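You operate a simulated robot arm through the tools that you are given. There is no shell and no other tool. Be economical: measure what you need, move in short steps, check, and stop when the job is done.

You are at the controls of a simulated two-armed robot. One attempt, no reset.

TASK
On the top of the sink bench, fold the yellow wiping cloth in half and then in half again.

The check looks at the end state, three seconds after you hand in, the way a careful person would. Anything else that was tipped, shoved, dropped, spilled or broken makes it a failure. Flat cloth is picked up by pressing the open fingertips on it (5 to 10 N) and closing them slowly along it; thin cloth reads only 2 to 8 mm in the jaws.

THE ROBOT
Two 7-joint arms with two-finger parallel grippers on one trunk, on a base that drives. Base frame: it is fixed to the floor where the robot stands at the start and does not move with it; the origin is under the middle of the robot, x ahead of it, y to its left, z up. Lengths are in mm, angles in rad, forces in N, time in s.
The left shoulder is at the start at [70, 163, 1095], the right one opposite. Places, roughly: top of the sink bench [500, 100, 900]. Payload 3.43 kg a hand.
The tool frame of a hand sits at the grasp point between the pads (the TCP): z along the fingers, y along the line on which they close. The tips reach 34 mm beyond it. Largest opening 128 mm; finger width 24, thickness 12; the body of the gripper, 48 by 130 mm, starts 96 mm behind the TCP.
Orientation is told as [roll, pitch, yaw] about the base's x, y, z axes, in that order, counted from this pose: with the fingers straight down and closing along the base's y, the tool's x points along the base's -x, its y along +y and its z along -z.

THE INTERFACE
- The arms move only by the tool play_rows. It takes "left_series", "right_series" or both (then of equal length, played together; a hand with none holds still); each is a list of rows, each an object of numbers (a shift or turn left out is 0, a gripper value left out holds the last): "dx", "dy", "dz": the shift along the tool's x, y, z in units of 200 mm (1.0 is 200 mm); "ax", "ay", "az": the turn, a rotation vector about the tool's x, y, z in units of 45 degrees (1.0 is 45 degrees); "hand": the gripper command, from -1 (shut) to 1 (fully open), values between in proportion. In form: [{"dx": .., "dy": .., "dz": .., "ax": .., "ay": .., "az": .., "hand": ..}, ...]. A call has 1 to 12 rows; each row is the pose to reach, as a shift and turn from the pose commanded when the call began, along the tool's axes at that moment. A call with a number of a shift or a turn outside -1 to 1 is refused whole. A row lasts 0.2 s, in which the tool goes at most 50 mm and 0.15 rad; a call with a longer step from one row to the next is refused whole, and so is a gripper value outside its range. A pose out of reach is approached as far as the arm can. The call stops where the force on the tool passes 40 N (or 10 N more than at its start, if that is more) or the arm is blocked; 0.2 s more then pass. The fingers move at their own pace (about 153 mm/s each) and stop on an object; they squeeze with about 32 N. The grip force told is the motor's: it shows also when the fingers shut on nothing. Time passes only in rows, and 0.2 s behind the last, so rows that repeat a pose let the fingers close. The reply holds the time, the measured pose of the TCP, the force on the tool along the base axes, the opening and the grip force, in the units named above and with some noise, with the torque about the TCP (base axes, N m) and any sound that the robot's microphone picked up.
- Cameras (640 x 400 px; columns grow to the right, rows downward): "scene" is now at [133.3, -4.4, 1314.8]; the picture's right is [-0.07, -1.00, 0.00], its down [-0.64, 0.05, -0.76] and it looks along [0.76, -0.05, -0.65] (base axes); focal length 226 px, centre (320, 200). "left" rides on the left gripper at [76, 11, -160] in its tool frame; the picture's right is [-0.15, 0.99, 0.00], its down [-0.88, -0.13, -0.46] and it looks along [-0.45, -0.07, 0.89] (tool axes); focal length 234 px, centre (320, 200). "right" rides on the right gripper at [76, -11, -160] in its tool frame; the picture's right is [0.15, 0.99, 0.00], its down [-0.88, 0.13, -0.46] and it looks along [-0.45, 0.07, 0.89] (tool axes); focal length 234 px, centre (320, 200). There is no depth. A picture from a camera that has moved, and an enlarged one, comes with that camera's place and axes in the base frame and with its lens.
- get_image(camera): a new picture of that camera. It takes no simulated time.
- slide_trunk(by): slides the trunk up (or, below 0, down) by that many mm; the arms and the scene camera ride with it, the base frame stays. It gives what a move gives, with no picture.
- roll_base(legs): drives the robot by 1 to 6 legs, each [ahead, left, turn to the left] in mm, mm and rad, along the robot's own axes; the way and the turn of a leg run together, so that a leg with both is an arc; at most 1500 mm and 3.142 rad a leg. The arms and the cameras ride along, it lands a little off, and it stops where it bumps. It gives what a move gives.
- aim_head(pan, tilt): turns the head with the scene camera to pan (to the left, within 1.501 rad either way) and tilt (down, from -0.506 to 1.204), counted from straight ahead of the robot. It gives what a move gives.
- close_up(camera, box): a new picture of the part [left, top, right, bottom] of that camera's present view, enlarged. It takes no simulated time.
- hand_in(): hands the job in; it is judged then, once.

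Work in short steps. Places have to be worked out from the pictures, the camera data and where the tool is seen: move nearer, look again, correct. Check each grasp and each placing, and mend what went wrong. You have 120 turns and 92 pictures in all, those below and enlarged ones among them. Open the grippers and draw the arms clear of the work before you hand the job in, unless the task says otherwise; then end with one line.

The tools are called after "Call:" by a JSON object that holds its "fn" and its "kwargs". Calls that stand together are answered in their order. play_rows: Moves the arms, as the interface text tells. Its arguments: {"type":"object","properties":{"left_series":{"type":"array"},"right_series":{"type":"array"}},"required":[]} The other tools are called the same way: slide_trunk (by) slides the trunk up or down; roll_base (legs) drives the base; aim_head (pan, tilt) turns the head that bears the scene camera; get_image (camera) takes a picture; close_up (camera, box) takes an enlarged picture of a part of a camera's view; hand_in () hands the job in.

At the start:

```text
t: 0.0
left_tool_pos: [505.5, 127.7, 1076.4]
left_tcp_rot: [0.0, 0.001, 0.001]
left_ft_force: [-0.4, 0.0, -0.2]
left_wrist_torque: [-0.02, -0.03, -0.02]
left_width: 127.9
left_grip_force: 0.1
right_tool_pos: [494.1, -341.8, 1099.2]
right_tcp_rot: [0.0, 0.001, 0.0]
right_ft_force: [0.2, 0.0, 0.1]
right_wrist_torque: [0.01, -0.01, 0.01]
right_width: 127.9
right_grip_force: 0.1
trunk travel left (down, up): [-575.0, 365.0]
robot x, y, heading: [-2.1, -1.4, -0.004]
head pan, tilt: [-0.072, 0.703]
```

scene: 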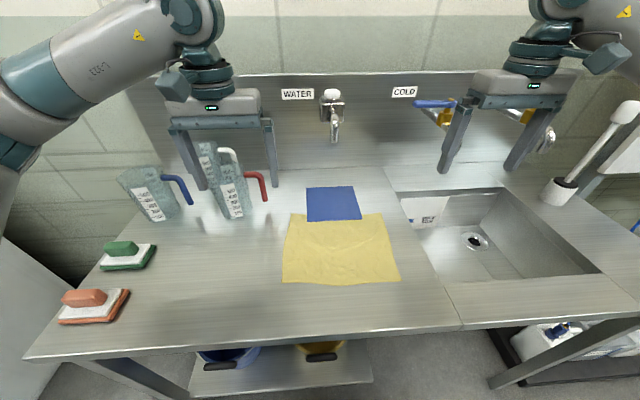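
right: 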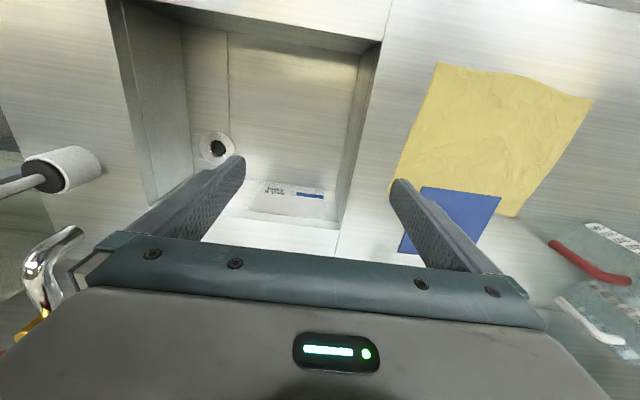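
left: 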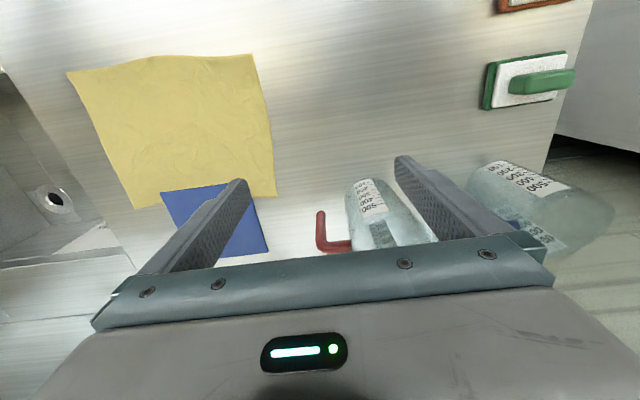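

The cloth lies roughly at x 370–565, y −185–50, z≈895. I'll look closer at its edges and at how it meets the blue cloth.

Call:
{"fn": "close_up", "kwargs": {"camera": "scene", "box": [260, 170, 420, 300]}}

Call:
{"fn": "close_up", "kwargs": {"camera": "left", "box": [50, 40, 300, 270]}}

```text
3.08 times, centred on (340, 235) of scene
camera zoom: at [133.3, -4.4, 1314.8], right [-0.07, -1.0, 0.0], down [-0.64, 0.05, -0.76], along [0.76, -0.05, -0.65], focal length 695 px, centre (258, 92)
```

zoom: 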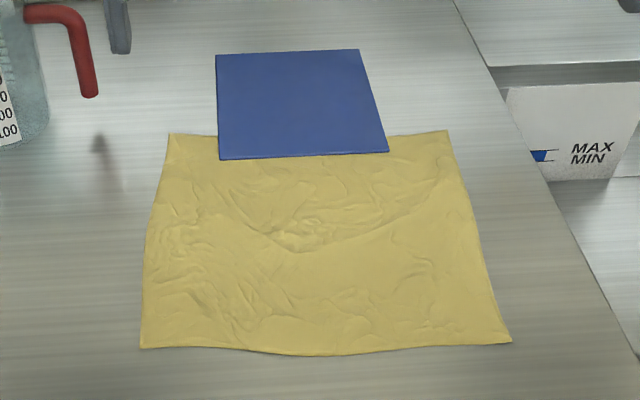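

```text
1.74 times, centred on (175, 155) of left
camera zoom: at [429.2, 138.8, 1236.1], right [0.15, 0.99, 0.0], down [0.88, -0.13, 0.46], along [0.45, -0.07, -0.89], focal length 407 px, centre (572, 278)
```

zoom: 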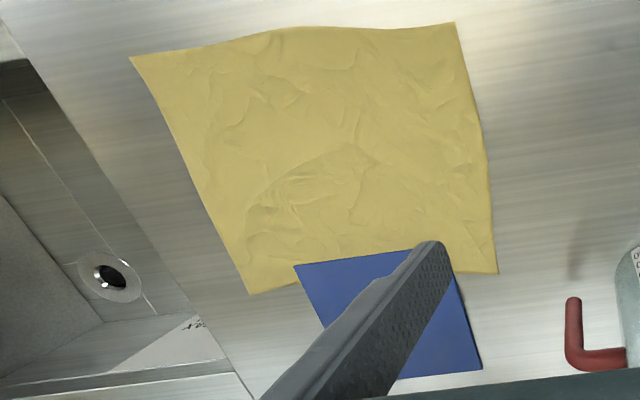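

The blue piece lies over the yellow cloth's far edge by about 30 mm (blue x 537–678, y −141–0). Plan: pin blue down with the right hand and pull the yellow clear with the left, then fold. First I back up to get reach at the near edge.

Call:
{"fn": "roll_base", "kwargs": {"legs": [[-130, 0, 0]]}}

```text
t: 1.3
left_tool_pos: [376.8, 127.2, 1075.2]
left_tcp_rot: [-0.001, -0.001, 0.0]
left_ft_force: [0.1, 0.6, 0.5]
left_wrist_torque: [-0.06, 0.0, 0.01]
left_width: 128.0
left_grip_force: 0.1
right_tool_pos: [365.8, -342.0, 1099.2]
right_tcp_rot: [-0.001, -0.001, -0.001]
right_ft_force: [-0.2, 0.2, -0.3]
right_wrist_torque: [-0.03, -0.02, 0.0]
right_width: 128.1
right_grip_force: 0.0
trunk travel left (down, up): [-575.0, 365.0]
robot x, y, heading: [-132.3, 2.8, -0.003]
head pan, tilt: [-0.072, 0.703]
```

Robot is backed up. Now I turn the left hand so its fingers close along x while moving over the near edge, and start the right hand (closed) toward the blue piece.

Call:
{"fn": "play_rows", "kwargs": {"left_series": [{"az": 0.17, "dy": -0.08}, {"az": 0.34, "dy": -0.16}, {"az": 0.51, "dy": -0.24}, {"az": 0.68, "dy": -0.32}, {"az": 0.85, "dy": -0.4}, {"az": 1.0, "dy": -0.48}], "right_series": [{"dx": -0.1, "dy": 0.1, "hand": -1}, {"dx": -0.2, "dy": 0.2}, {"dx": -0.3, "dy": 0.3}, {"dx": -0.4, "dy": 0.4}, {"dx": -0.5, "dy": 0.5}, {"dx": -0.6, "dy": 0.6}]}}

```text
t: 2.7
left_tool_pos: [377.5, 30.4, 1075.6]
left_tcp_rot: [-0.002, 0.0, -0.786]
left_ft_force: [0.0, -0.9, -0.1]
left_wrist_torque: [-0.01, 0.05, -0.02]
left_width: 128.2
left_grip_force: 0.1
right_tool_pos: [488.7, -222.7, 1099.6]
right_tcp_rot: [0.0, 0.0, -0.002]
right_ft_force: [0.1, -0.2, 0.1]
right_wrist_torque: [-0.02, 0.01, -0.02]
right_width: 0.1
right_grip_force: 32.5
trunk travel left (down, up): [-575.0, 365.0]
robot x, y, heading: [-126.8, 0.3, -0.004]
head pan, tilt: [-0.072, 0.703]
```

Continue both approaches.

Call:
{"fn": "play_rows", "kwargs": {"left_series": [{"az": 0.17, "dx": -0.065, "dy": -0.05, "dz": 0.05}, {"az": 0.34, "dx": -0.13, "dy": -0.1, "dz": 0.1}, {"az": 0.51, "dx": -0.195, "dy": -0.15, "dz": 0.15}, {"az": 0.68, "dx": -0.26, "dy": -0.2, "dz": 0.2}, {"az": 0.85, "dx": -0.325, "dy": -0.25, "dz": 0.25}, {"az": 1.0, "dx": -0.389, "dy": -0.304, "dz": 0.3}], "right_series": [{"dx": -0.1, "dy": 0.12, "dz": 0.1}, {"dx": -0.2, "dy": 0.24, "dz": 0.2}, {"dx": -0.3, "dy": 0.36, "dz": 0.3}, {"dx": -0.4, "dy": 0.48, "dz": 0.4}, {"dx": -0.5, "dy": 0.61, "dz": 0.5}, {"dx": -0.58, "dy": 0.735, "dz": 0.6}]}}

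Call:
{"fn": "get_image", "kwargs": {"camera": "scene"}}

Call:
{"fn": "get_image", "kwargs": {"camera": "left"}}

Call:
{"fn": "get_image", "kwargs": {"camera": "right"}}

```text
t: 4.0
left_tool_pos: [385.3, -51.9, 1024.7]
left_tcp_rot: [0.001, 0.001, -1.453]
left_ft_force: [0.5, 0.0, 0.4]
left_wrist_torque: [-0.02, 0.01, 0.04]
left_width: 127.9
left_grip_force: 0.1
left hand out of reach, approached as far as the arm can: row 6
right_tool_pos: [585.6, -96.9, 996.0]
right_tcp_rot: [-0.004, 0.007, -0.002]
right_ft_force: [-28.4, -15.8, 16.1]
right_wrist_torque: [2.4, -4.72, -0.3]
right_width: 0.0
right_grip_force: 31.5
trunk travel left (down, up): [-575.0, 365.0]
robot x, y, heading: [-128.5, -1.2, 0.003]
head pan, tilt: [-0.072, 0.703]
stopped in row 6 (right hand): the force on the tool passed its limit (the readings are from after the stop); the commanded pose is now the measured one
```

```text
86 pictures are left
camera scene: at [2.6, -4.9, 1315.1], right [-0.07, -1.0, 0.0], down [-0.64, 0.05, -0.76], along [0.76, -0.06, -0.65], focal length 226 px, centre (320, 200)
```

scene: 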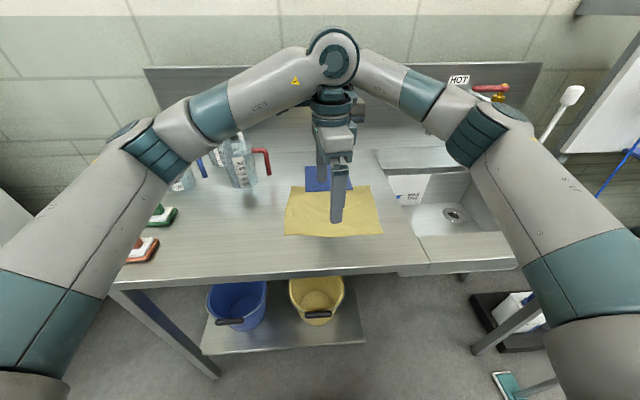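

```text
85 pictures are left
camera left: at [386.4, 24.8, 1186.1], right [1.0, -0.03, 0.0], down [-0.03, -0.89, 0.46], along [-0.01, -0.46, -0.89], focal length 234 px, centre (320, 200)
```

left: 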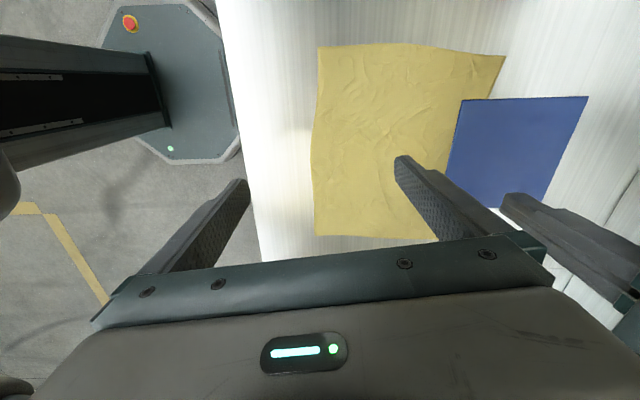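

```text
84 pictures are left
camera right: at [510.5, -105.9, 1157.9], right [-0.14, 0.99, 0.0], down [0.88, 0.13, 0.45], along [0.45, 0.06, -0.89], focal length 234 px, centre (320, 200)
```

right: 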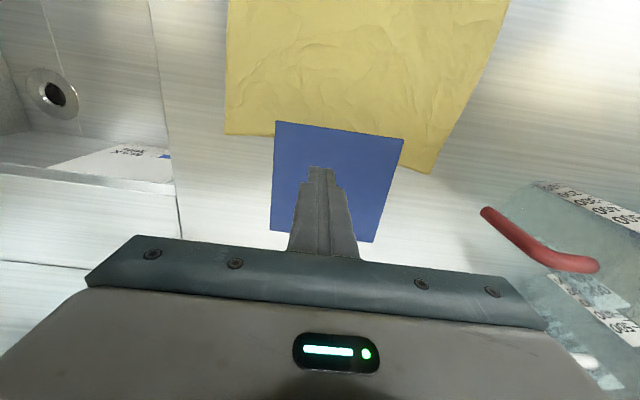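

The two forearms touched each other (nothing on the bench). I back the right hand off to its right, and the left hand to the left, so they work with more lateral separation.

Call:
{"fn": "play_rows", "kwargs": {"right_series": [{"dx": 0.0, "dy": -0.1, "dz": 0}, {"dx": 0.0, "dy": -0.2, "dz": 0}, {"dy": -0.3}]}}

Call:
{"fn": "play_rows", "kwargs": {"left_series": [{"dx": 0.1}, {"dx": 0.2}, {"dx": 0.3, "dy": -0.04}]}}

```text
t: 4.8
left_tool_pos: [385.2, -52.3, 1025.7]
left_tcp_rot: [0.0, 0.0, -1.453]
left_ft_force: [1.1, 0.4, -0.5]
left_wrist_torque: [0.03, -0.03, -0.04]
left_width: 128.0
left_grip_force: 0.1
right_tool_pos: [586.2, -155.5, 995.8]
right_tcp_rot: [-0.002, 0.008, -0.002]
right_ft_force: [-0.6, -0.2, 0.7]
right_wrist_torque: [0.0, 0.0, 0.0]
right_width: 0.2
right_grip_force: 32.6
trunk travel left (down, up): [-575.0, 365.0]
robot x, y, heading: [-131.5, -2.9, -0.001]
head pan, tilt: [-0.072, 0.703]
```

```text
t: 5.6
left_tool_pos: [370.6, 8.9, 1023.2]
left_tcp_rot: [-0.002, -0.002, -1.452]
left_ft_force: [-0.8, 0.4, 0.1]
left_wrist_torque: [-0.04, -0.05, 0.02]
left_width: 128.3
left_grip_force: 0.1
right_tool_pos: [585.0, -155.1, 996.3]
right_tcp_rot: [-0.004, 0.007, -0.004]
right_ft_force: [-1.1, 0.1, 0.5]
right_wrist_torque: [-0.03, -0.05, 0.04]
right_width: 0.0
right_grip_force: 32.0
trunk travel left (down, up): [-575.0, 365.0]
robot x, y, heading: [-128.5, 0.6, -0.003]
head pan, tilt: [-0.072, 0.703]
```

I place blue at x 545–690, y −145–−5. I move the right hand over its right part at about (635, −120) and lower to just above.

Call:
{"fn": "play_rows", "kwargs": {"right_series": [{"dx": -0.08, "dy": 0.05}, {"dx": -0.16, "dy": 0.11}, {"dx": -0.25, "dy": 0.175}, {"dx": -0.25, "dy": 0.175, "dz": 0.1}, {"dx": -0.25, "dy": 0.175, "dz": 0.2}, {"dx": -0.25, "dy": 0.175, "dz": 0.27}]}}

Call:
{"fn": "get_image", "kwargs": {"camera": "right"}}

Call:
{"fn": "get_image", "kwargs": {"camera": "scene"}}

Call:
{"fn": "get_image", "kwargs": {"camera": "left"}}

```text
t: 6.1
left_tool_pos: [370.2, 7.3, 1023.8]
left_tcp_rot: [-0.001, -0.001, -1.452]
left_ft_force: [0.1, -0.1, -1.5]
left_wrist_torque: [-0.02, -0.02, -0.02]
left_width: 127.8
left_grip_force: 0.1
right_tool_pos: [605.3, -143.2, 994.8]
right_tcp_rot: [-0.006, 0.013, 0.005]
right_ft_force: [0.7, -0.7, 0.1]
right_wrist_torque: [0.02, -0.01, 0.03]
right_width: 0.0
right_grip_force: 32.5
trunk travel left (down, up): [-575.0, 365.0]
robot x, y, heading: [-130.2, -1.8, -0.003]
head pan, tilt: [-0.072, 0.703]
stopped in row 2 (right hand): the force on the tool passed its limit (the readings are from after the stop); the commanded pose is now the measured one
```

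```text
83 pictures are left
camera right: at [531.1, -152.5, 1157.8], right [-0.15, 0.99, -0.01], down [0.89, 0.14, 0.44], along [0.44, 0.06, -0.9], focal length 234 px, centre (320, 200)
```

right: 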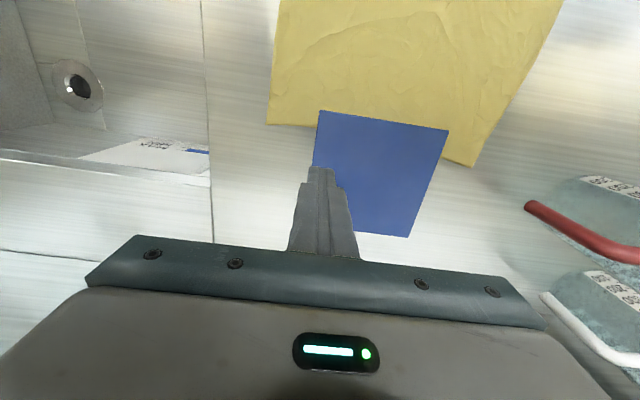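

```text
82 pictures are left
camera scene: at [3.2, -4.7, 1315.0], right [-0.07, -1.0, 0.0], down [-0.64, 0.05, -0.76], along [0.76, -0.06, -0.65], focal length 226 px, centre (320, 200)
```

scene: 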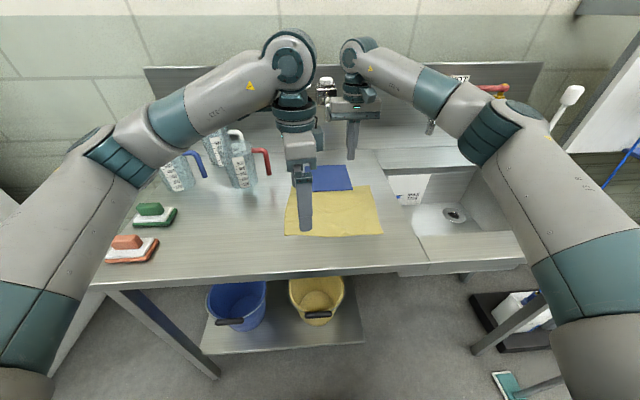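

```text
81 pictures are left
camera left: at [372.1, 84.2, 1184.4], right [1.0, -0.03, 0.0], down [-0.02, -0.89, 0.46], along [-0.01, -0.46, -0.89], focal length 234 px, centre (320, 200)
```

left: 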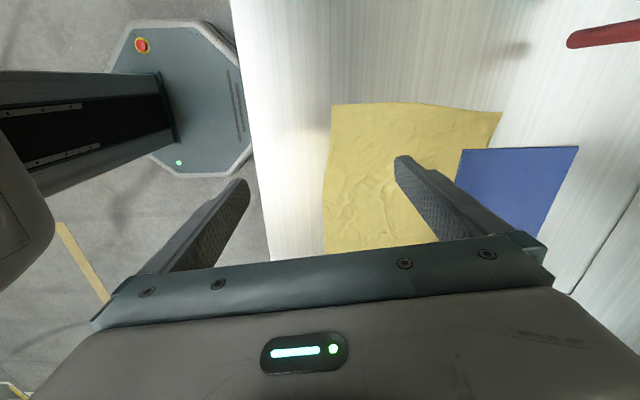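

The right hand hit something again, perhaps the tap rather than the other arm. I look closely.

Call:
{"fn": "close_up", "kwargs": {"camera": "scene", "box": [250, 20, 410, 120]}}

```text
4.00 times, centred on (330, 70) of scene
camera zoom: at [3.2, -4.7, 1315.0], right [-0.07, -1.0, 0.0], down [-0.64, 0.05, -0.76], along [0.76, -0.06, -0.65], focal length 903 px, centre (280, 720)
```

zoom: 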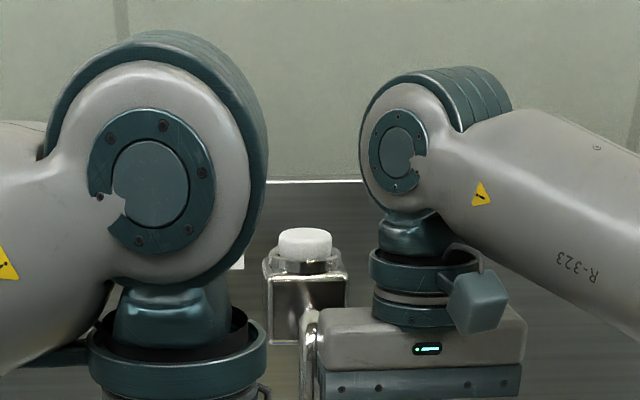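

The tap spout (about x 615–640, y −75, z≈1080) is what the gripper hit. I back off, tilt the right hand so that its body leans toward the robot, and come down in front of the spout with tips near (600, −125).

Call:
{"fn": "play_rows", "kwargs": {"right_series": [{"dx": 0.12}, {"dx": 0.22, "ay": -0.15}, {"dx": 0.22, "ay": -0.3}, {"dx": 0.22, "ay": -0.45}, {"dx": 0.2, "ay": -0.45, "dz": 0.1}, {"dx": 0.15, "dy": 0.05, "ay": -0.45, "dz": 0.2}, {"dx": 0.1, "dy": 0.1, "ay": -0.45, "dz": 0.26}]}}

Call:
{"fn": "get_image", "kwargs": {"camera": "right"}}

```text
t: 7.7
left_tool_pos: [371.1, 6.5, 1024.2]
left_tcp_rot: [-0.003, 0.0, -1.451]
left_ft_force: [0.2, 0.3, -0.3]
left_wrist_torque: [0.02, 0.04, 0.03]
left_width: 127.9
left_grip_force: 0.1
right_tool_pos: [585.0, -122.5, 942.1]
right_tcp_rot: [-0.008, -0.339, 0.007]
right_ft_force: [0.7, -0.3, -0.3]
right_wrist_torque: [-0.04, 0.03, 0.02]
right_width: 0.1
right_grip_force: 32.2
trunk travel left (down, up): [-575.0, 365.0]
robot x, y, heading: [-130.6, -2.1, -0.003]
head pan, tilt: [-0.072, 0.703]
```

```text
79 pictures are left
camera right: at [460.5, -132.6, 1068.5], right [-0.14, 0.99, -0.06], down [0.68, 0.14, 0.72], along [0.72, 0.06, -0.69], focal length 234 px, centre (320, 200)
```

right: 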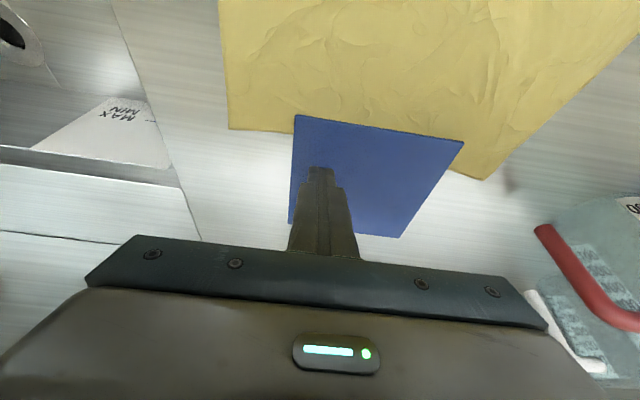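

The right tips hover over the middle of blue. Now the left hand comes to the near edge at about (412, −45), half-open 50 mm, just above the cloth.

Call:
{"fn": "play_rows", "kwargs": {"left_series": [{"dx": -0.1, "dy": 0.06, "dz": 0.05, "hand": -0.22}, {"dx": -0.2, "dy": 0.12, "dz": 0.12}, {"dx": -0.277, "dy": 0.173, "dz": 0.2}, {"dx": -0.277, "dy": 0.173, "dz": 0.3}, {"dx": -0.277, "dy": 0.173, "dz": 0.4}]}}

Call:
{"fn": "get_image", "kwargs": {"camera": "left"}}

```text
t: 8.9
left_tool_pos: [403.9, -20.9, 963.1]
left_tcp_rot: [-0.003, 0.005, -1.426]
left_ft_force: [1.1, -0.3, 0.7]
left_wrist_torque: [-0.01, 0.0, -0.01]
left_width: 49.8
left_grip_force: 0.1
left hand out of reach, approached as far as the arm can: row 2, 3, 4, 5
right_tool_pos: [584.3, -122.6, 943.2]
right_tcp_rot: [-0.009, -0.339, 0.008]
right_ft_force: [-0.8, -0.6, 0.3]
right_wrist_torque: [0.0, 0.0, -0.02]
right_width: 0.0
right_grip_force: 32.5
trunk travel left (down, up): [-575.0, 365.0]
robot x, y, heading: [-127.6, 3.5, -0.0]
head pan, tilt: [-0.072, 0.703]
```

```text
78 pictures are left
camera left: at [403.2, 56.0, 1124.1], right [1.0, 0.0, 0.0], down [0.0, -0.89, 0.45], along [0.0, -0.45, -0.89], focal length 234 px, centre (320, 200)
```

left: 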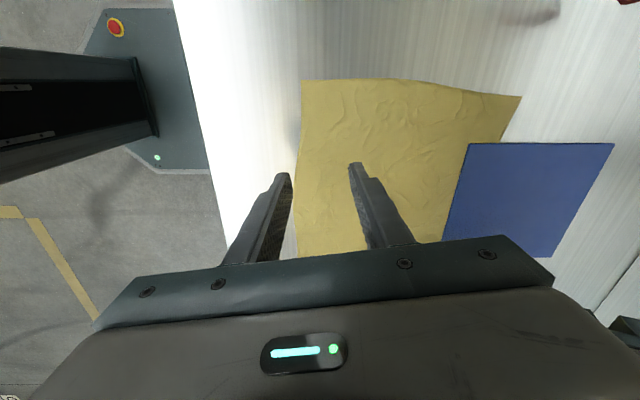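

The arm nears a joint limit at that yaw; I reduce the yaw to about −0.9, which is fine for a pulling pinch, and move to about (408, −45).

Call:
{"fn": "play_rows", "kwargs": {"left_series": [{"az": -0.18}, {"az": -0.36, "dx": -0.03}, {"az": -0.54, "dx": -0.06}, {"az": -0.7, "dx": -0.12, "dy": 0.01, "dz": 0.03}, {"az": -0.7, "dx": -0.12, "dy": 0.01, "dz": 0.1}]}}

Call:
{"fn": "get_image", "kwargs": {"camera": "left"}}

```text
t: 10.1
left_tool_pos: [408.7, -42.5, 940.7]
left_tcp_rot: [-0.002, 0.001, -0.9]
left_ft_force: [0.0, -0.5, 0.3]
left_wrist_torque: [-0.06, -0.01, -0.02]
left_width: 49.7
left_grip_force: 0.1
right_tool_pos: [585.0, -122.3, 942.4]
right_tcp_rot: [-0.008, -0.338, 0.009]
right_ft_force: [0.5, 0.1, 0.3]
right_wrist_torque: [-0.01, -0.01, -0.02]
right_width: 0.0
right_grip_force: 32.7
trunk travel left (down, up): [-575.0, 365.0]
robot x, y, heading: [-129.8, -3.3, -0.004]
head pan, tilt: [-0.072, 0.703]
```

```text
77 pictures are left
camera left: at [370.1, 24.6, 1102.3], right [0.87, 0.5, 0.0], down [0.45, -0.77, 0.46], along [0.23, -0.4, -0.89], focal length 234 px, centre (320, 200)
```

left: 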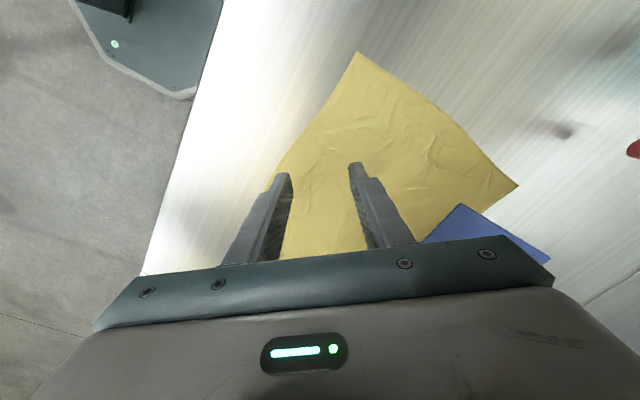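

Fingers straddle well with the outer one at the edge. Lower both a little and read the force.

Call:
{"fn": "play_rows", "kwargs": {"left_series": [{"dz": 0.01}, {"dz": 0.02}, {"dz": 0.03}, {"dz": 0.04}, {"dz": 0.045}], "right_series": [{"dz": 0.009, "dx": 0.0033}, {"dz": 0.019, "dx": 0.0067}, {"dz": 0.028, "dx": 0.01}, {"dz": 0.038, "dx": 0.0133}, {"dz": 0.047, "dx": 0.0167}]}}

```text
t: 11.3
left_tool_pos: [408.3, -43.2, 932.4]
left_tcp_rot: [-0.002, 0.002, -0.903]
left_ft_force: [-1.0, -0.1, 0.2]
left_wrist_torque: [-0.01, 0.03, 0.03]
left_width: 50.0
left_grip_force: 0.1
right_tool_pos: [584.8, -123.7, 932.1]
right_tcp_rot: [-0.011, -0.34, 0.006]
right_ft_force: [0.2, 0.0, -0.6]
right_wrist_torque: [0.03, -0.01, 0.02]
right_width: 0.1
right_grip_force: 32.3
trunk travel left (down, up): [-575.0, 365.0]
robot x, y, heading: [-128.9, 0.2, -0.004]
head pan, tilt: [-0.072, 0.703]
```

No contact yet. Lower another 5 mm each.

Call:
{"fn": "play_rows", "kwargs": {"left_series": [{"dz": 0.005}, {"dz": 0.01}, {"dz": 0.015}, {"dz": 0.02}, {"dz": 0.025}], "right_series": [{"dz": 0.005, "dx": 0.0017}, {"dz": 0.009, "dx": 0.0033}, {"dz": 0.014, "dx": 0.005}, {"dz": 0.019, "dx": 0.0067}, {"dz": 0.0235, "dx": 0.008}]}}

```text
t: 12.5
left_tool_pos: [407.6, -41.6, 928.9]
left_tcp_rot: [-0.002, 0.0, -0.903]
left_ft_force: [0.0, -0.1, 1.1]
left_wrist_torque: [0.01, 0.03, 0.02]
left_width: 50.0
left_grip_force: 0.0
right_tool_pos: [585.5, -123.4, 928.0]
right_tcp_rot: [-0.008, -0.339, 0.008]
right_ft_force: [-0.2, -0.9, 0.1]
right_wrist_torque: [-0.01, -0.02, -0.02]
right_width: 0.0
right_grip_force: 32.4
trunk travel left (down, up): [-575.0, 365.0]
robot x, y, heading: [-128.0, 1.2, -0.003]
head pan, tilt: [-0.072, 0.703]
```

Continue down 4 mm more.

Call:
{"fn": "play_rows", "kwargs": {"left_series": [{"dz": 0.005}, {"dz": 0.01}, {"dz": 0.015}, {"dz": 0.02}], "right_series": [{"dz": 0.005, "dx": 0.0017}, {"dz": 0.009, "dx": 0.0033}, {"dz": 0.014, "dx": 0.005}, {"dz": 0.019, "dx": 0.0067}]}}

```text
t: 13.5
left_tool_pos: [408.6, -43.7, 924.9]
left_tcp_rot: [-0.002, -0.001, -0.903]
left_ft_force: [-0.7, 0.0, 0.6]
left_wrist_torque: [-0.03, 0.0, -0.01]
left_width: 50.0
left_grip_force: 0.0
right_tool_pos: [585.7, -123.6, 923.7]
right_tcp_rot: [-0.008, -0.336, 0.006]
right_ft_force: [0.4, 0.0, -1.0]
right_wrist_torque: [0.02, 0.03, 0.0]
right_width: 0.0
right_grip_force: 32.1
trunk travel left (down, up): [-575.0, 365.0]
robot x, y, heading: [-129.6, 0.5, 0.002]
head pan, tilt: [-0.072, 0.703]
```

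Still free. Another 6 mm in small steps.

Call:
{"fn": "play_rows", "kwargs": {"left_series": [{"dz": 0.006}, {"dz": 0.012}, {"dz": 0.018}, {"dz": 0.024}, {"dz": 0.03}], "right_series": [{"dz": 0.006, "dx": 0.002}, {"dz": 0.012, "dx": 0.004}, {"dz": 0.017, "dx": 0.006}, {"dz": 0.023, "dx": 0.008}, {"dz": 0.028, "dx": 0.01}]}}

Call:
{"fn": "close_up", "kwargs": {"camera": "left", "box": [240, 140, 400, 240]}}

```text
t: 14.7
left_tool_pos: [407.8, -43.3, 919.8]
left_tcp_rot: [-0.002, 0.002, -0.903]
left_ft_force: [-0.3, 0.2, -0.2]
left_wrist_torque: [-0.04, -0.03, 0.01]
left_width: 49.7
left_grip_force: 0.0
right_tool_pos: [585.1, -123.9, 917.7]
right_tcp_rot: [-0.01, -0.338, 0.007]
right_ft_force: [-0.2, -0.1, -0.1]
right_wrist_torque: [0.03, 0.0, -0.04]
right_width: 0.1
right_grip_force: 31.9
trunk travel left (down, up): [-575.0, 365.0]
robot x, y, heading: [-133.5, 3.6, -0.003]
head pan, tilt: [-0.072, 0.703]
```

```text
4.00 times, centred on (320, 190) of left
camera zoom: at [369.1, 24.8, 1078.9], right [0.87, 0.5, 0.0], down [0.44, -0.77, 0.45], along [0.23, -0.39, -0.89], focal length 937 px, centre (320, 240)
```

zoom: 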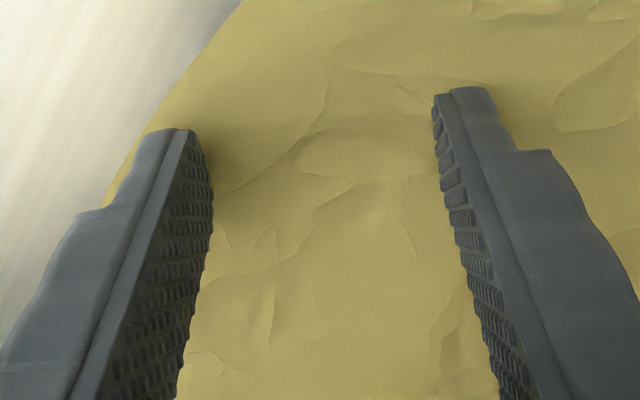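

Shadows say only a few mm remain. Another 5 mm.

Call:
{"fn": "play_rows", "kwargs": {"left_series": [{"dz": 0.005}, {"dz": 0.01}, {"dz": 0.015}, {"dz": 0.02}, {"dz": 0.025}], "right_series": [{"dz": 0.005, "dx": 0.0017}, {"dz": 0.009, "dx": 0.0033}, {"dz": 0.014, "dx": 0.005}, {"dz": 0.019, "dx": 0.0067}, {"dz": 0.0235, "dx": 0.008}]}}

```text
t: 15.9
left_tool_pos: [407.3, -42.9, 914.4]
left_tcp_rot: [0.001, -0.001, -0.901]
left_ft_force: [2.5, 0.3, 12.8]
left_wrist_torque: [-0.18, 0.19, 0.05]
left_width: 49.6
left_grip_force: 0.1
right_tool_pos: [585.6, -124.0, 916.5]
right_tcp_rot: [-0.007, -0.345, 0.008]
right_ft_force: [6.4, -1.8, 9.9]
right_wrist_torque: [-0.04, -0.22, 0.11]
right_width: 0.1
right_grip_force: 31.9
trunk travel left (down, up): [-575.0, 365.0]
robot x, y, heading: [-130.6, 2.2, -0.003]
head pan, tilt: [-0.072, 0.703]
```

Contact: table/cloth top at z≈881; left 13 N, right 10 N. Ease left by ~1 mm and close slowly along the cloth.

Call:
{"fn": "play_rows", "kwargs": {"left_series": [{"dz": -0.004}, {"dz": -0.004, "hand": -0.3}, {"dz": -0.004, "hand": -0.38}, {"dz": -0.004, "hand": -0.46}, {"dz": -0.004, "hand": -0.54}, {"dz": -0.004, "hand": -0.62}, {"dz": -0.004, "hand": -0.7}, {"dz": -0.004, "hand": -0.78}, {"dz": -0.004, "hand": -0.86}, {"dz": -0.004, "hand": -0.94}, {"dz": -0.004, "hand": -1}, {"dz": -0.004, "hand": -1}]}}

Call:
{"fn": "get_image", "kwargs": {"camera": "left"}}

```text
t: 18.5
left_tool_pos: [404.9, -42.4, 914.7]
left_tcp_rot: [-0.002, -0.003, -0.904]
left_ft_force: [0.3, -2.1, 24.2]
left_wrist_torque: [-0.13, 0.2, 0.01]
left_width: 1.9
left_grip_force: 32.1
right_tool_pos: [583.7, -123.2, 914.8]
right_tcp_rot: [-0.007, -0.343, 0.007]
right_ft_force: [16.0, -1.9, 22.7]
right_wrist_torque: [-0.02, -0.55, 0.0]
right_width: 0.0
right_grip_force: 32.2
trunk travel left (down, up): [-575.0, 365.0]
robot x, y, heading: [-129.1, -1.2, -0.008]
head pan, tilt: [-0.072, 0.703]
```

```text
75 pictures are left
camera left: at [366.3, 24.6, 1075.4], right [0.87, 0.5, 0.0], down [0.44, -0.77, 0.46], along [0.23, -0.4, -0.89], focal length 234 px, centre (320, 200)
```

left: 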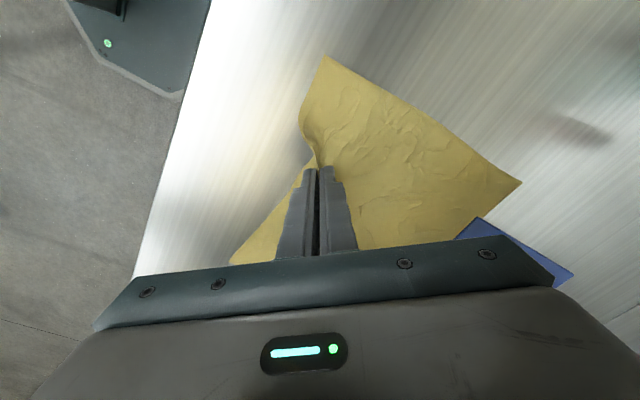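

Grasped (2 mm in the jaws). Now pull straight toward the robot by 50 mm while the right pins blue (eased slightly).

Call:
{"fn": "play_rows", "kwargs": {"left_series": [{"dz": -0.02}, {"dx": 0.026, "dy": -0.033, "dz": -0.02}, {"dx": 0.052, "dy": -0.066, "dz": -0.02}, {"dx": 0.078, "dy": -0.099, "dz": -0.02}, {"dx": 0.104, "dy": -0.132, "dz": -0.02}, {"dx": 0.13, "dy": -0.165, "dz": -0.02}, {"dx": 0.155, "dy": -0.197, "dz": -0.02}], "right_series": [{"dz": -0.004}, {"dz": -0.004}, {"dz": -0.004}, {"dz": -0.004}, {"dz": -0.004}, {"dz": -0.004}, {"dz": -0.004}]}}

Call:
{"fn": "get_image", "kwargs": {"camera": "scene"}}

Call:
{"fn": "get_image", "kwargs": {"camera": "right"}}

```text
t: 20.1
left_tool_pos: [356.6, -41.6, 920.2]
left_tcp_rot: [-0.001, 0.001, -0.903]
left_ft_force: [0.8, 1.3, 0.1]
left_wrist_torque: [-0.01, -0.01, 0.02]
left_width: 2.3
left_grip_force: 32.4
right_tool_pos: [584.6, -122.8, 916.0]
right_tcp_rot: [-0.008, -0.341, 0.01]
right_ft_force: [5.0, -2.0, 24.9]
right_wrist_torque: [-0.08, -0.21, 0.08]
right_width: 0.2
right_grip_force: 32.0
trunk travel left (down, up): [-575.0, 365.0]
robot x, y, heading: [-128.2, 3.3, -0.007]
head pan, tilt: [-0.072, 0.703]
```

```text
74 pictures are left
camera scene: at [1.9, -4.5, 1315.1], right [-0.07, -1.0, 0.0], down [-0.64, 0.05, -0.76], along [0.76, -0.06, -0.65], focal length 226 px, centre (320, 200)
```

scene: 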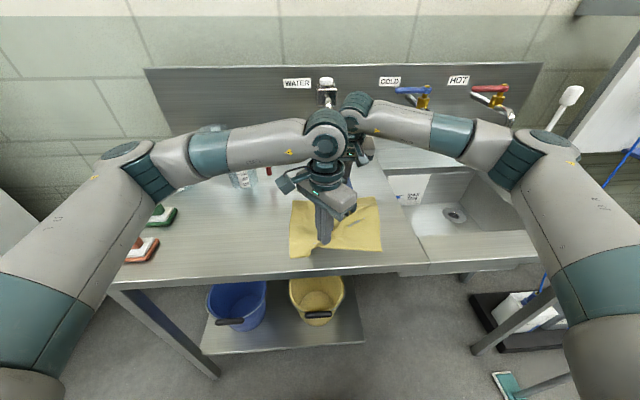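

```text
73 pictures are left
camera right: at [458.1, -133.5, 1042.4], right [-0.14, 0.99, -0.06], down [0.68, 0.14, 0.72], along [0.72, 0.07, -0.69], focal length 234 px, centre (320, 200)
```

right: 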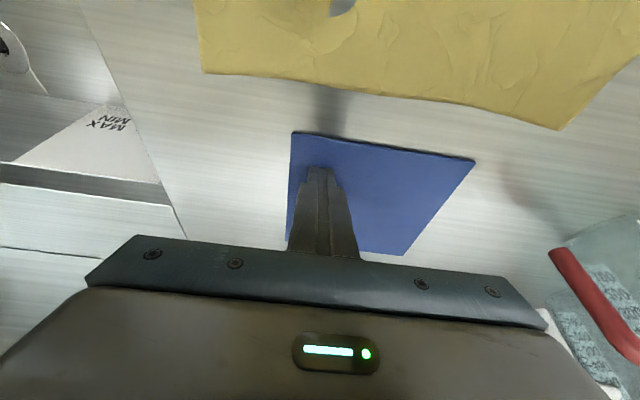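

The yellow is clear of blue by ~25 mm, and blue stayed put. I raise the right hand straight up, and release and raise the left.

Call:
{"fn": "play_rows", "kwargs": {"left_series": [{"hand": -0.8}, {"hand": -0.5}, {"hand": -0.3}, {"dz": -0.1}, {"dz": -0.25}, {"dz": -0.4}], "right_series": [{"dz": -0.05, "dx": -0.0177}, {"dz": -0.12, "dx": -0.042}, {"dz": -0.2, "dx": -0.07}, {"dz": -0.28, "dx": -0.1}, {"dz": -0.28, "dx": 0.05}, {"dz": -0.28, "dx": 0.2}]}}

```text
t: 21.5
left_tool_pos: [357.6, -40.3, 999.2]
left_tcp_rot: [-0.001, 0.001, -0.901]
left_ft_force: [-0.2, -0.1, -1.0]
left_wrist_torque: [0.01, -0.01, -0.01]
left_width: 44.9
left_grip_force: 0.1
right_tool_pos: [528.4, -124.6, 953.2]
right_tcp_rot: [-0.008, -0.34, 0.006]
right_ft_force: [0.2, 0.3, -0.3]
right_wrist_torque: [0.01, -0.03, -0.01]
right_width: 0.0
right_grip_force: 32.1
trunk travel left (down, up): [-575.0, 365.0]
robot x, y, heading: [-128.0, -0.6, -0.001]
head pan, tilt: [-0.072, 0.703]
```

Move both hands apart to see the cloth fully.

Call:
{"fn": "play_rows", "kwargs": {"left_series": [{"dx": 0.13, "dy": 0.113}, {"dx": 0.26, "dy": 0.226}, {"dx": 0.38, "dy": 0.34}, {"dx": 0.51, "dy": 0.45}, {"dx": 0.637, "dy": 0.565}], "right_series": [{"dx": 0.1, "dy": -0.15, "dz": -0.09, "ay": 0.09}, {"dx": 0.2, "dy": -0.3, "dz": -0.18, "ay": 0.18}, {"dx": 0.3, "dy": -0.45, "dz": -0.27, "ay": 0.27}, {"dx": 0.41, "dy": -0.6, "dz": -0.36, "ay": 0.36}, {"dx": 0.52, "dy": -0.75, "dz": -0.45, "ay": 0.43}]}}

Call:
{"fn": "close_up", "kwargs": {"camera": "scene", "box": [240, 150, 420, 290]}}

Call:
{"fn": "get_image", "kwargs": {"camera": "left"}}

Call:
{"fn": "get_image", "kwargs": {"camera": "right"}}

```text
t: 22.7
left_tool_pos: [366.8, 126.9, 997.4]
left_tcp_rot: [0.001, -0.001, -0.901]
left_ft_force: [-0.1, -0.1, -0.6]
left_wrist_torque: [-0.01, -0.04, 0.0]
left_width: 44.9
left_grip_force: 0.0
right_tool_pos: [400.9, -273.7, 1005.8]
right_tcp_rot: [-0.009, 0.0, 0.006]
right_ft_force: [0.9, -0.4, 0.4]
right_wrist_torque: [0.0, 0.02, 0.0]
right_width: 0.0
right_grip_force: 32.0
trunk travel left (down, up): [-575.0, 365.0]
robot x, y, heading: [-125.6, -2.2, -0.005]
head pan, tilt: [-0.072, 0.703]
```

```text
2.86 times, centred on (330, 220) of scene
camera zoom: at [3.4, -4.4, 1315.0], right [-0.07, -1.0, 0.0], down [-0.64, 0.05, -0.76], along [0.76, -0.06, -0.65], focal length 645 px, centre (291, 143)
```

zoom: 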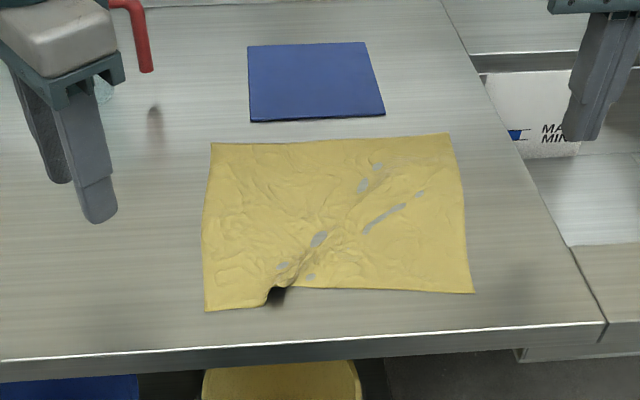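

```text
71 pictures are left
camera left: at [327.8, 193.8, 1157.7], right [0.87, 0.5, 0.0], down [0.44, -0.77, 0.46], along [0.23, -0.4, -0.89], focal length 234 px, centre (320, 200)
```

left: 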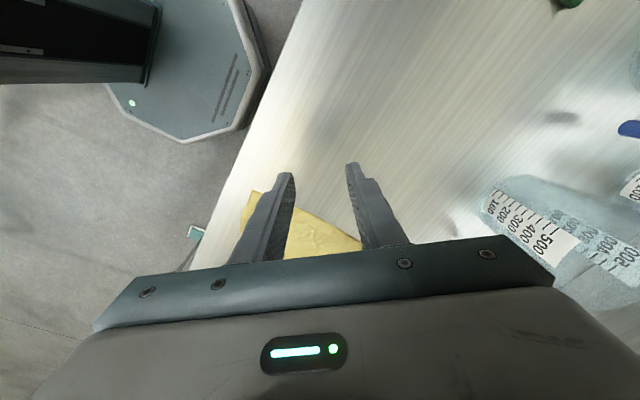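

```text
70 pictures are left
camera right: at [323.3, -282.6, 1166.2], right [-0.15, 0.99, -0.01], down [0.88, 0.14, 0.46], along [0.45, 0.06, -0.89], focal length 234 px, centre (320, 200)
```

right: 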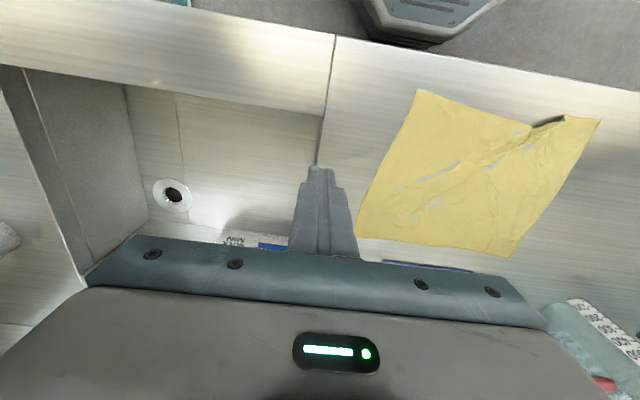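

The cloth now spans corners ≈ NL (313,38), NR (314,−178), FR (517,−206), FL (518,42), top z≈881. I'll pinch both near corners along their diagonals; first rotating/moving the hands there, 50 mm open.

Call:
{"fn": "play_rows", "kwargs": {"left_series": [{"az": -0.17, "dx": -0.04, "dy": -0.08, "hand": -0.2}, {"az": -0.34, "dx": -0.08, "dy": -0.16}, {"az": -0.51, "dx": -0.13, "dy": -0.24}, {"az": -0.68, "dx": -0.17, "dy": -0.32}, {"az": -0.85, "dx": -0.22, "dy": -0.4}, {"az": -1.0, "dx": -0.26, "dy": -0.48}], "right_series": [{"az": 0.17, "dx": 0.06, "dy": 0.09, "dz": 0.04, "hand": -0.2}, {"az": 0.34, "dx": 0.12, "dy": 0.18, "dz": 0.08}, {"az": 0.51, "dx": 0.18, "dy": 0.27, "dz": 0.12}, {"az": 0.68, "dx": 0.25, "dy": 0.36, "dz": 0.16}, {"az": 0.85, "dx": 0.31, "dy": 0.45, "dz": 0.2}, {"az": 1.0, "dx": 0.375, "dy": 0.535, "dz": 0.25}]}}

Call:
{"fn": "play_rows", "kwargs": {"left_series": [{"az": -0.17}, {"az": -0.34}, {"az": -0.51}, {"az": -0.68}, {"az": -0.85}, {"az": -1.0}]}}

Call:
{"fn": "play_rows", "kwargs": {"left_series": [{"az": -0.15, "dz": 0.1}, {"az": -0.15, "dz": 0.2}]}}

Call:
{"fn": "get_image", "kwargs": {"camera": "left"}}

Call:
{"fn": "get_image", "kwargs": {"camera": "right"}}

```text
t: 24.1
left_tool_pos: [323.4, 28.2, 997.8]
left_tcp_rot: [0.0, 0.002, -0.115]
left_ft_force: [0.4, -0.4, -0.1]
left_wrist_torque: [0.03, 0.03, 0.02]
left_width: 51.2
left_grip_force: 0.1
right_tool_pos: [325.4, -167.9, 953.7]
right_tcp_rot: [-0.005, -0.005, -0.783]
right_ft_force: [-0.1, 0.1, 0.5]
right_wrist_torque: [-0.01, 0.02, -0.04]
right_width: 51.2
right_grip_force: 0.1
trunk travel left (down, up): [-575.0, 365.0]
robot x, y, heading: [-124.6, 0.7, 0.0]
head pan, tilt: [-0.072, 0.703]
```

```text
t: 25.5
left_tool_pos: [325.1, 26.8, 997.6]
left_tcp_rot: [0.001, 0.004, 0.671]
left_ft_force: [-0.6, -0.1, 0.4]
left_wrist_torque: [0.03, -0.01, 0.02]
left_width: 51.2
left_grip_force: 0.0
right_tool_pos: [325.5, -168.2, 954.0]
right_tcp_rot: [-0.004, -0.005, -0.781]
right_ft_force: [0.1, 0.2, 0.0]
right_wrist_torque: [0.02, -0.02, 0.05]
right_width: 51.0
right_grip_force: 0.1
trunk travel left (down, up): [-575.0, 365.0]
robot x, y, heading: [-127.5, -0.5, -0.002]
head pan, tilt: [-0.072, 0.703]
```

```text
t: 26.1
left_tool_pos: [325.6, 27.7, 958.5]
left_tcp_rot: [0.001, 0.003, 0.786]
left_ft_force: [-0.3, 0.5, 0.7]
left_wrist_torque: [0.01, 0.01, -0.02]
left_width: 51.2
left_grip_force: 0.1
right_tool_pos: [326.4, -167.4, 953.0]
right_tcp_rot: [-0.005, -0.004, -0.779]
right_ft_force: [-0.6, -0.1, 0.5]
right_wrist_torque: [0.0, 0.03, 0.0]
right_width: 51.1
right_grip_force: 0.1
trunk travel left (down, up): [-575.0, 365.0]
robot x, y, heading: [-131.6, 1.4, -0.005]
head pan, tilt: [-0.072, 0.703]
```

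```text
69 pictures are left
camera left: at [263.6, -17.6, 1119.0], right [-0.6, 0.8, 0.0], down [0.71, 0.53, 0.45], along [0.36, 0.27, -0.89], focal length 234 px, centre (320, 200)
```

left: 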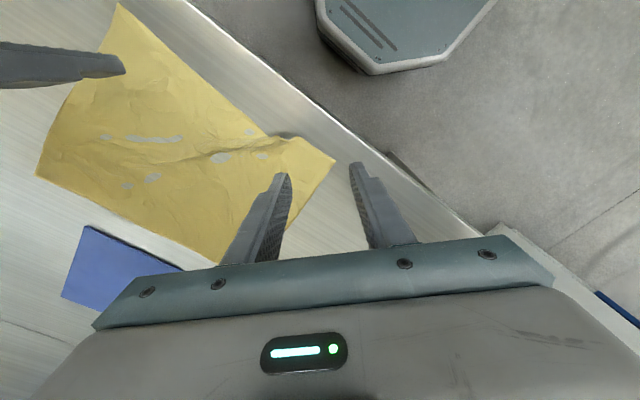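

```text
68 pictures are left
camera right: at [263.4, -120.0, 1114.2], right [0.59, 0.81, -0.01], down [0.72, -0.52, 0.46], along [0.37, -0.28, -0.89], focal length 234 px, centre (320, 200)
```

right: 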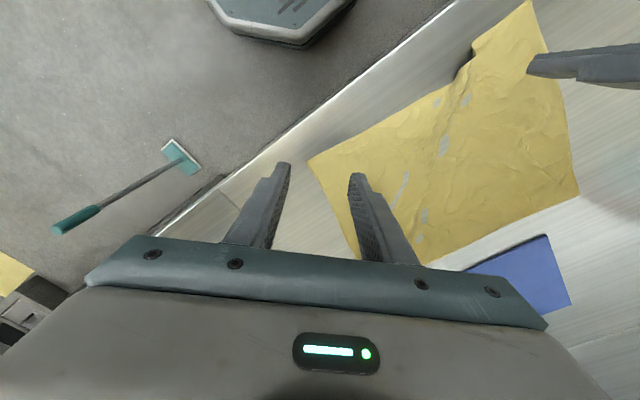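

Corners confirmed: left (312,38), right (316,−176), both midway between the fingers. Lower both to contact.

Call:
{"fn": "play_rows", "kwargs": {"left_series": [{"dz": 0.08}, {"dz": 0.15}, {"dz": 0.19}, {"dz": 0.205}, {"dz": 0.212}, {"dz": 0.216}], "right_series": [{"dz": 0.06}, {"dz": 0.12}, {"dz": 0.16}, {"dz": 0.175}, {"dz": 0.183}, {"dz": 0.188}]}}

```text
t: 27.5
left_tool_pos: [324.1, 28.1, 914.8]
left_tcp_rot: [-0.001, -0.002, 0.786]
left_ft_force: [1.3, 0.2, 6.2]
left_wrist_torque: [-0.07, -0.1, 0.01]
left_width: 51.5
left_grip_force: 0.5
right_tool_pos: [325.9, -167.9, 916.6]
right_tcp_rot: [-0.005, -0.007, -0.78]
right_ft_force: [0.2, 0.5, -0.8]
right_wrist_torque: [-0.02, 0.0, 0.02]
right_width: 51.1
right_grip_force: 0.1
trunk travel left (down, up): [-575.0, 365.0]
robot x, y, heading: [-127.8, 3.2, -0.003]
head pan, tilt: [-0.072, 0.703]
```

Left presses 6 N; right needs ~2 mm more. Then close both slowly.

Call:
{"fn": "play_rows", "kwargs": {"left_series": [{"hand": -0.2}, {"hand": -0.2}, {"hand": -0.3}, {"hand": -0.4}, {"hand": -0.48}, {"hand": -0.56}, {"hand": -0.64}, {"hand": -0.72}, {"hand": -0.8}, {"hand": -0.9}, {"hand": -1}, {"hand": -1}], "right_series": [{"dz": 0.006, "hand": -0.2}, {"dz": 0.013, "hand": -0.2}, {"dz": 0.013, "hand": -0.3}, {"dz": 0.013, "hand": -0.4}, {"dz": 0.013, "hand": -0.48}, {"dz": 0.013, "hand": -0.56}, {"dz": 0.013, "hand": -0.64}, {"dz": 0.013, "hand": -0.72}, {"dz": 0.013, "hand": -0.8}, {"dz": 0.013, "hand": -0.9}, {"dz": 0.013, "hand": -1}, {"dz": 0.013, "hand": -1}]}}

Call:
{"fn": "close_up", "kwargs": {"camera": "left", "box": [200, 80, 440, 260]}}

Call:
{"fn": "close_up", "kwargs": {"camera": "right", "box": [200, 80, 440, 260]}}

```text
t: 30.1
left_tool_pos: [323.6, 27.5, 916.6]
left_tcp_rot: [-0.001, 0.002, 0.787]
left_ft_force: [1.5, -3.0, 1.2]
left_wrist_torque: [-0.1, -0.01, 0.04]
left_width: 2.1
left_grip_force: 31.6
right_tool_pos: [323.7, -168.4, 915.3]
right_tcp_rot: [-0.004, -0.008, -0.781]
right_ft_force: [2.0, 3.1, 26.3]
right_wrist_torque: [0.39, 0.01, 0.02]
right_width: 2.0
right_grip_force: 32.2
trunk travel left (down, up): [-575.0, 365.0]
robot x, y, heading: [-128.9, -3.8, 0.0]
head pan, tilt: [-0.072, 0.703]
```

```text
2.22 times, centred on (320, 170) of left
camera zoom: at [260.8, -17.1, 1075.9], right [-0.6, 0.8, 0.0], down [0.71, 0.53, 0.46], along [0.37, 0.27, -0.89], focal length 520 px, centre (320, 267)
```

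zoom: 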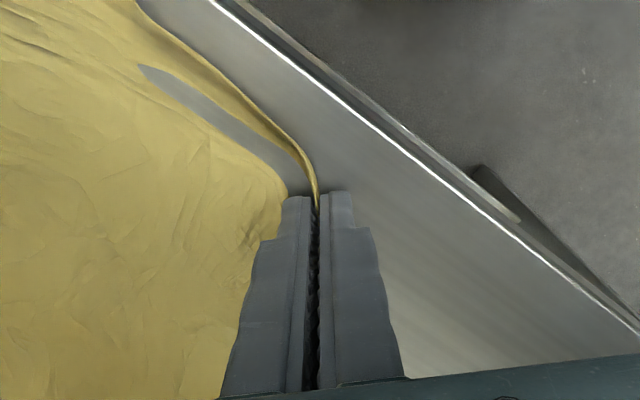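

```text
2.22 times, centred on (320, 170) of right
camera zoom: at [262.0, -119.9, 1075.5], right [0.59, 0.81, 0.0], down [0.72, -0.52, 0.46], along [0.37, -0.28, -0.89], focal length 520 px, centre (320, 267)
```

zoom: 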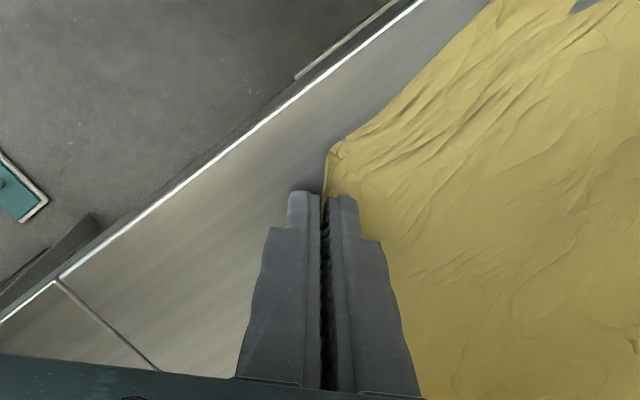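

Both corner tips are held. Now arc over: first half of the fold, with a slight spread, then check.

Call:
{"fn": "play_rows", "kwargs": {"left_series": [{"dx": -0.011, "dy": -0.011, "dz": -0.13}, {"dx": -0.045, "dy": -0.042, "dz": -0.25}, {"dx": -0.097, "dy": -0.092, "dz": -0.355}, {"dx": -0.166, "dy": -0.158, "dz": -0.435}, {"dx": -0.247, "dy": -0.234, "dz": -0.485}, {"dx": -0.333, "dy": -0.315, "dz": -0.5}], "right_series": [{"dx": -0.013, "dy": 0.009, "dz": -0.13}, {"dx": -0.05, "dy": 0.037, "dz": -0.25}, {"dx": -0.108, "dy": 0.08, "dz": -0.355}, {"dx": -0.185, "dy": 0.136, "dz": -0.435}, {"dx": -0.275, "dy": 0.202, "dz": -0.485}, {"dx": -0.371, "dy": 0.273, "dz": -0.5}]}}

Call:
{"fn": "get_image", "kwargs": {"camera": "scene"}}

Call:
{"fn": "get_image", "kwargs": {"camera": "left"}}

```text
t: 31.5
left_tool_pos: [416.3, 28.9, 1013.6]
left_tcp_rot: [-0.001, 0.004, 0.785]
left_ft_force: [1.3, -17.6, 0.6]
left_wrist_torque: [-0.59, -0.02, 0.18]
left_width: 2.3
left_grip_force: 31.7
right_tool_pos: [417.9, -180.1, 1014.7]
right_tcp_rot: [-0.005, -0.004, -0.778]
right_ft_force: [-0.2, 18.0, 0.6]
right_wrist_torque: [0.66, 0.02, 0.03]
right_width: 1.9
right_grip_force: 31.9
trunk travel left (down, up): [-575.0, 365.0]
robot x, y, heading: [-128.8, -0.2, -0.007]
head pan, tilt: [-0.072, 0.703]
```

```text
65 pictures are left
camera scene: at [5.1, -4.8, 1314.7], right [-0.07, -1.0, 0.0], down [-0.65, 0.05, -0.76], along [0.76, -0.06, -0.65], focal length 226 px, centre (320, 200)
```

scene: 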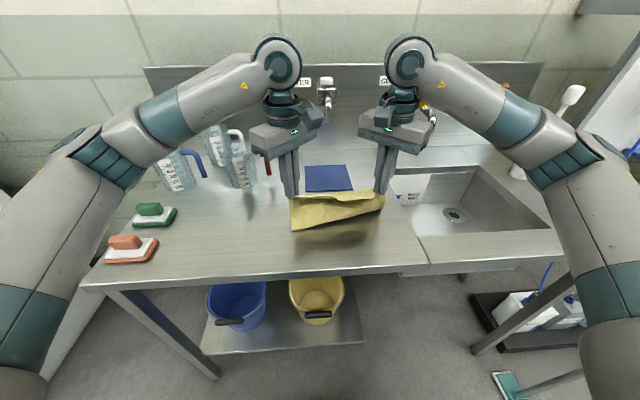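

```text
64 pictures are left
camera left: at [355.0, -16.6, 1174.9], right [-0.6, 0.8, 0.0], down [0.72, 0.53, 0.45], along [0.36, 0.27, -0.89], focal length 234 px, centre (320, 200)
```

left: 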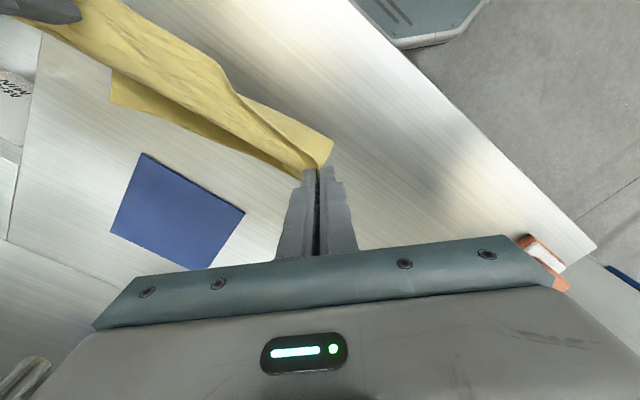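

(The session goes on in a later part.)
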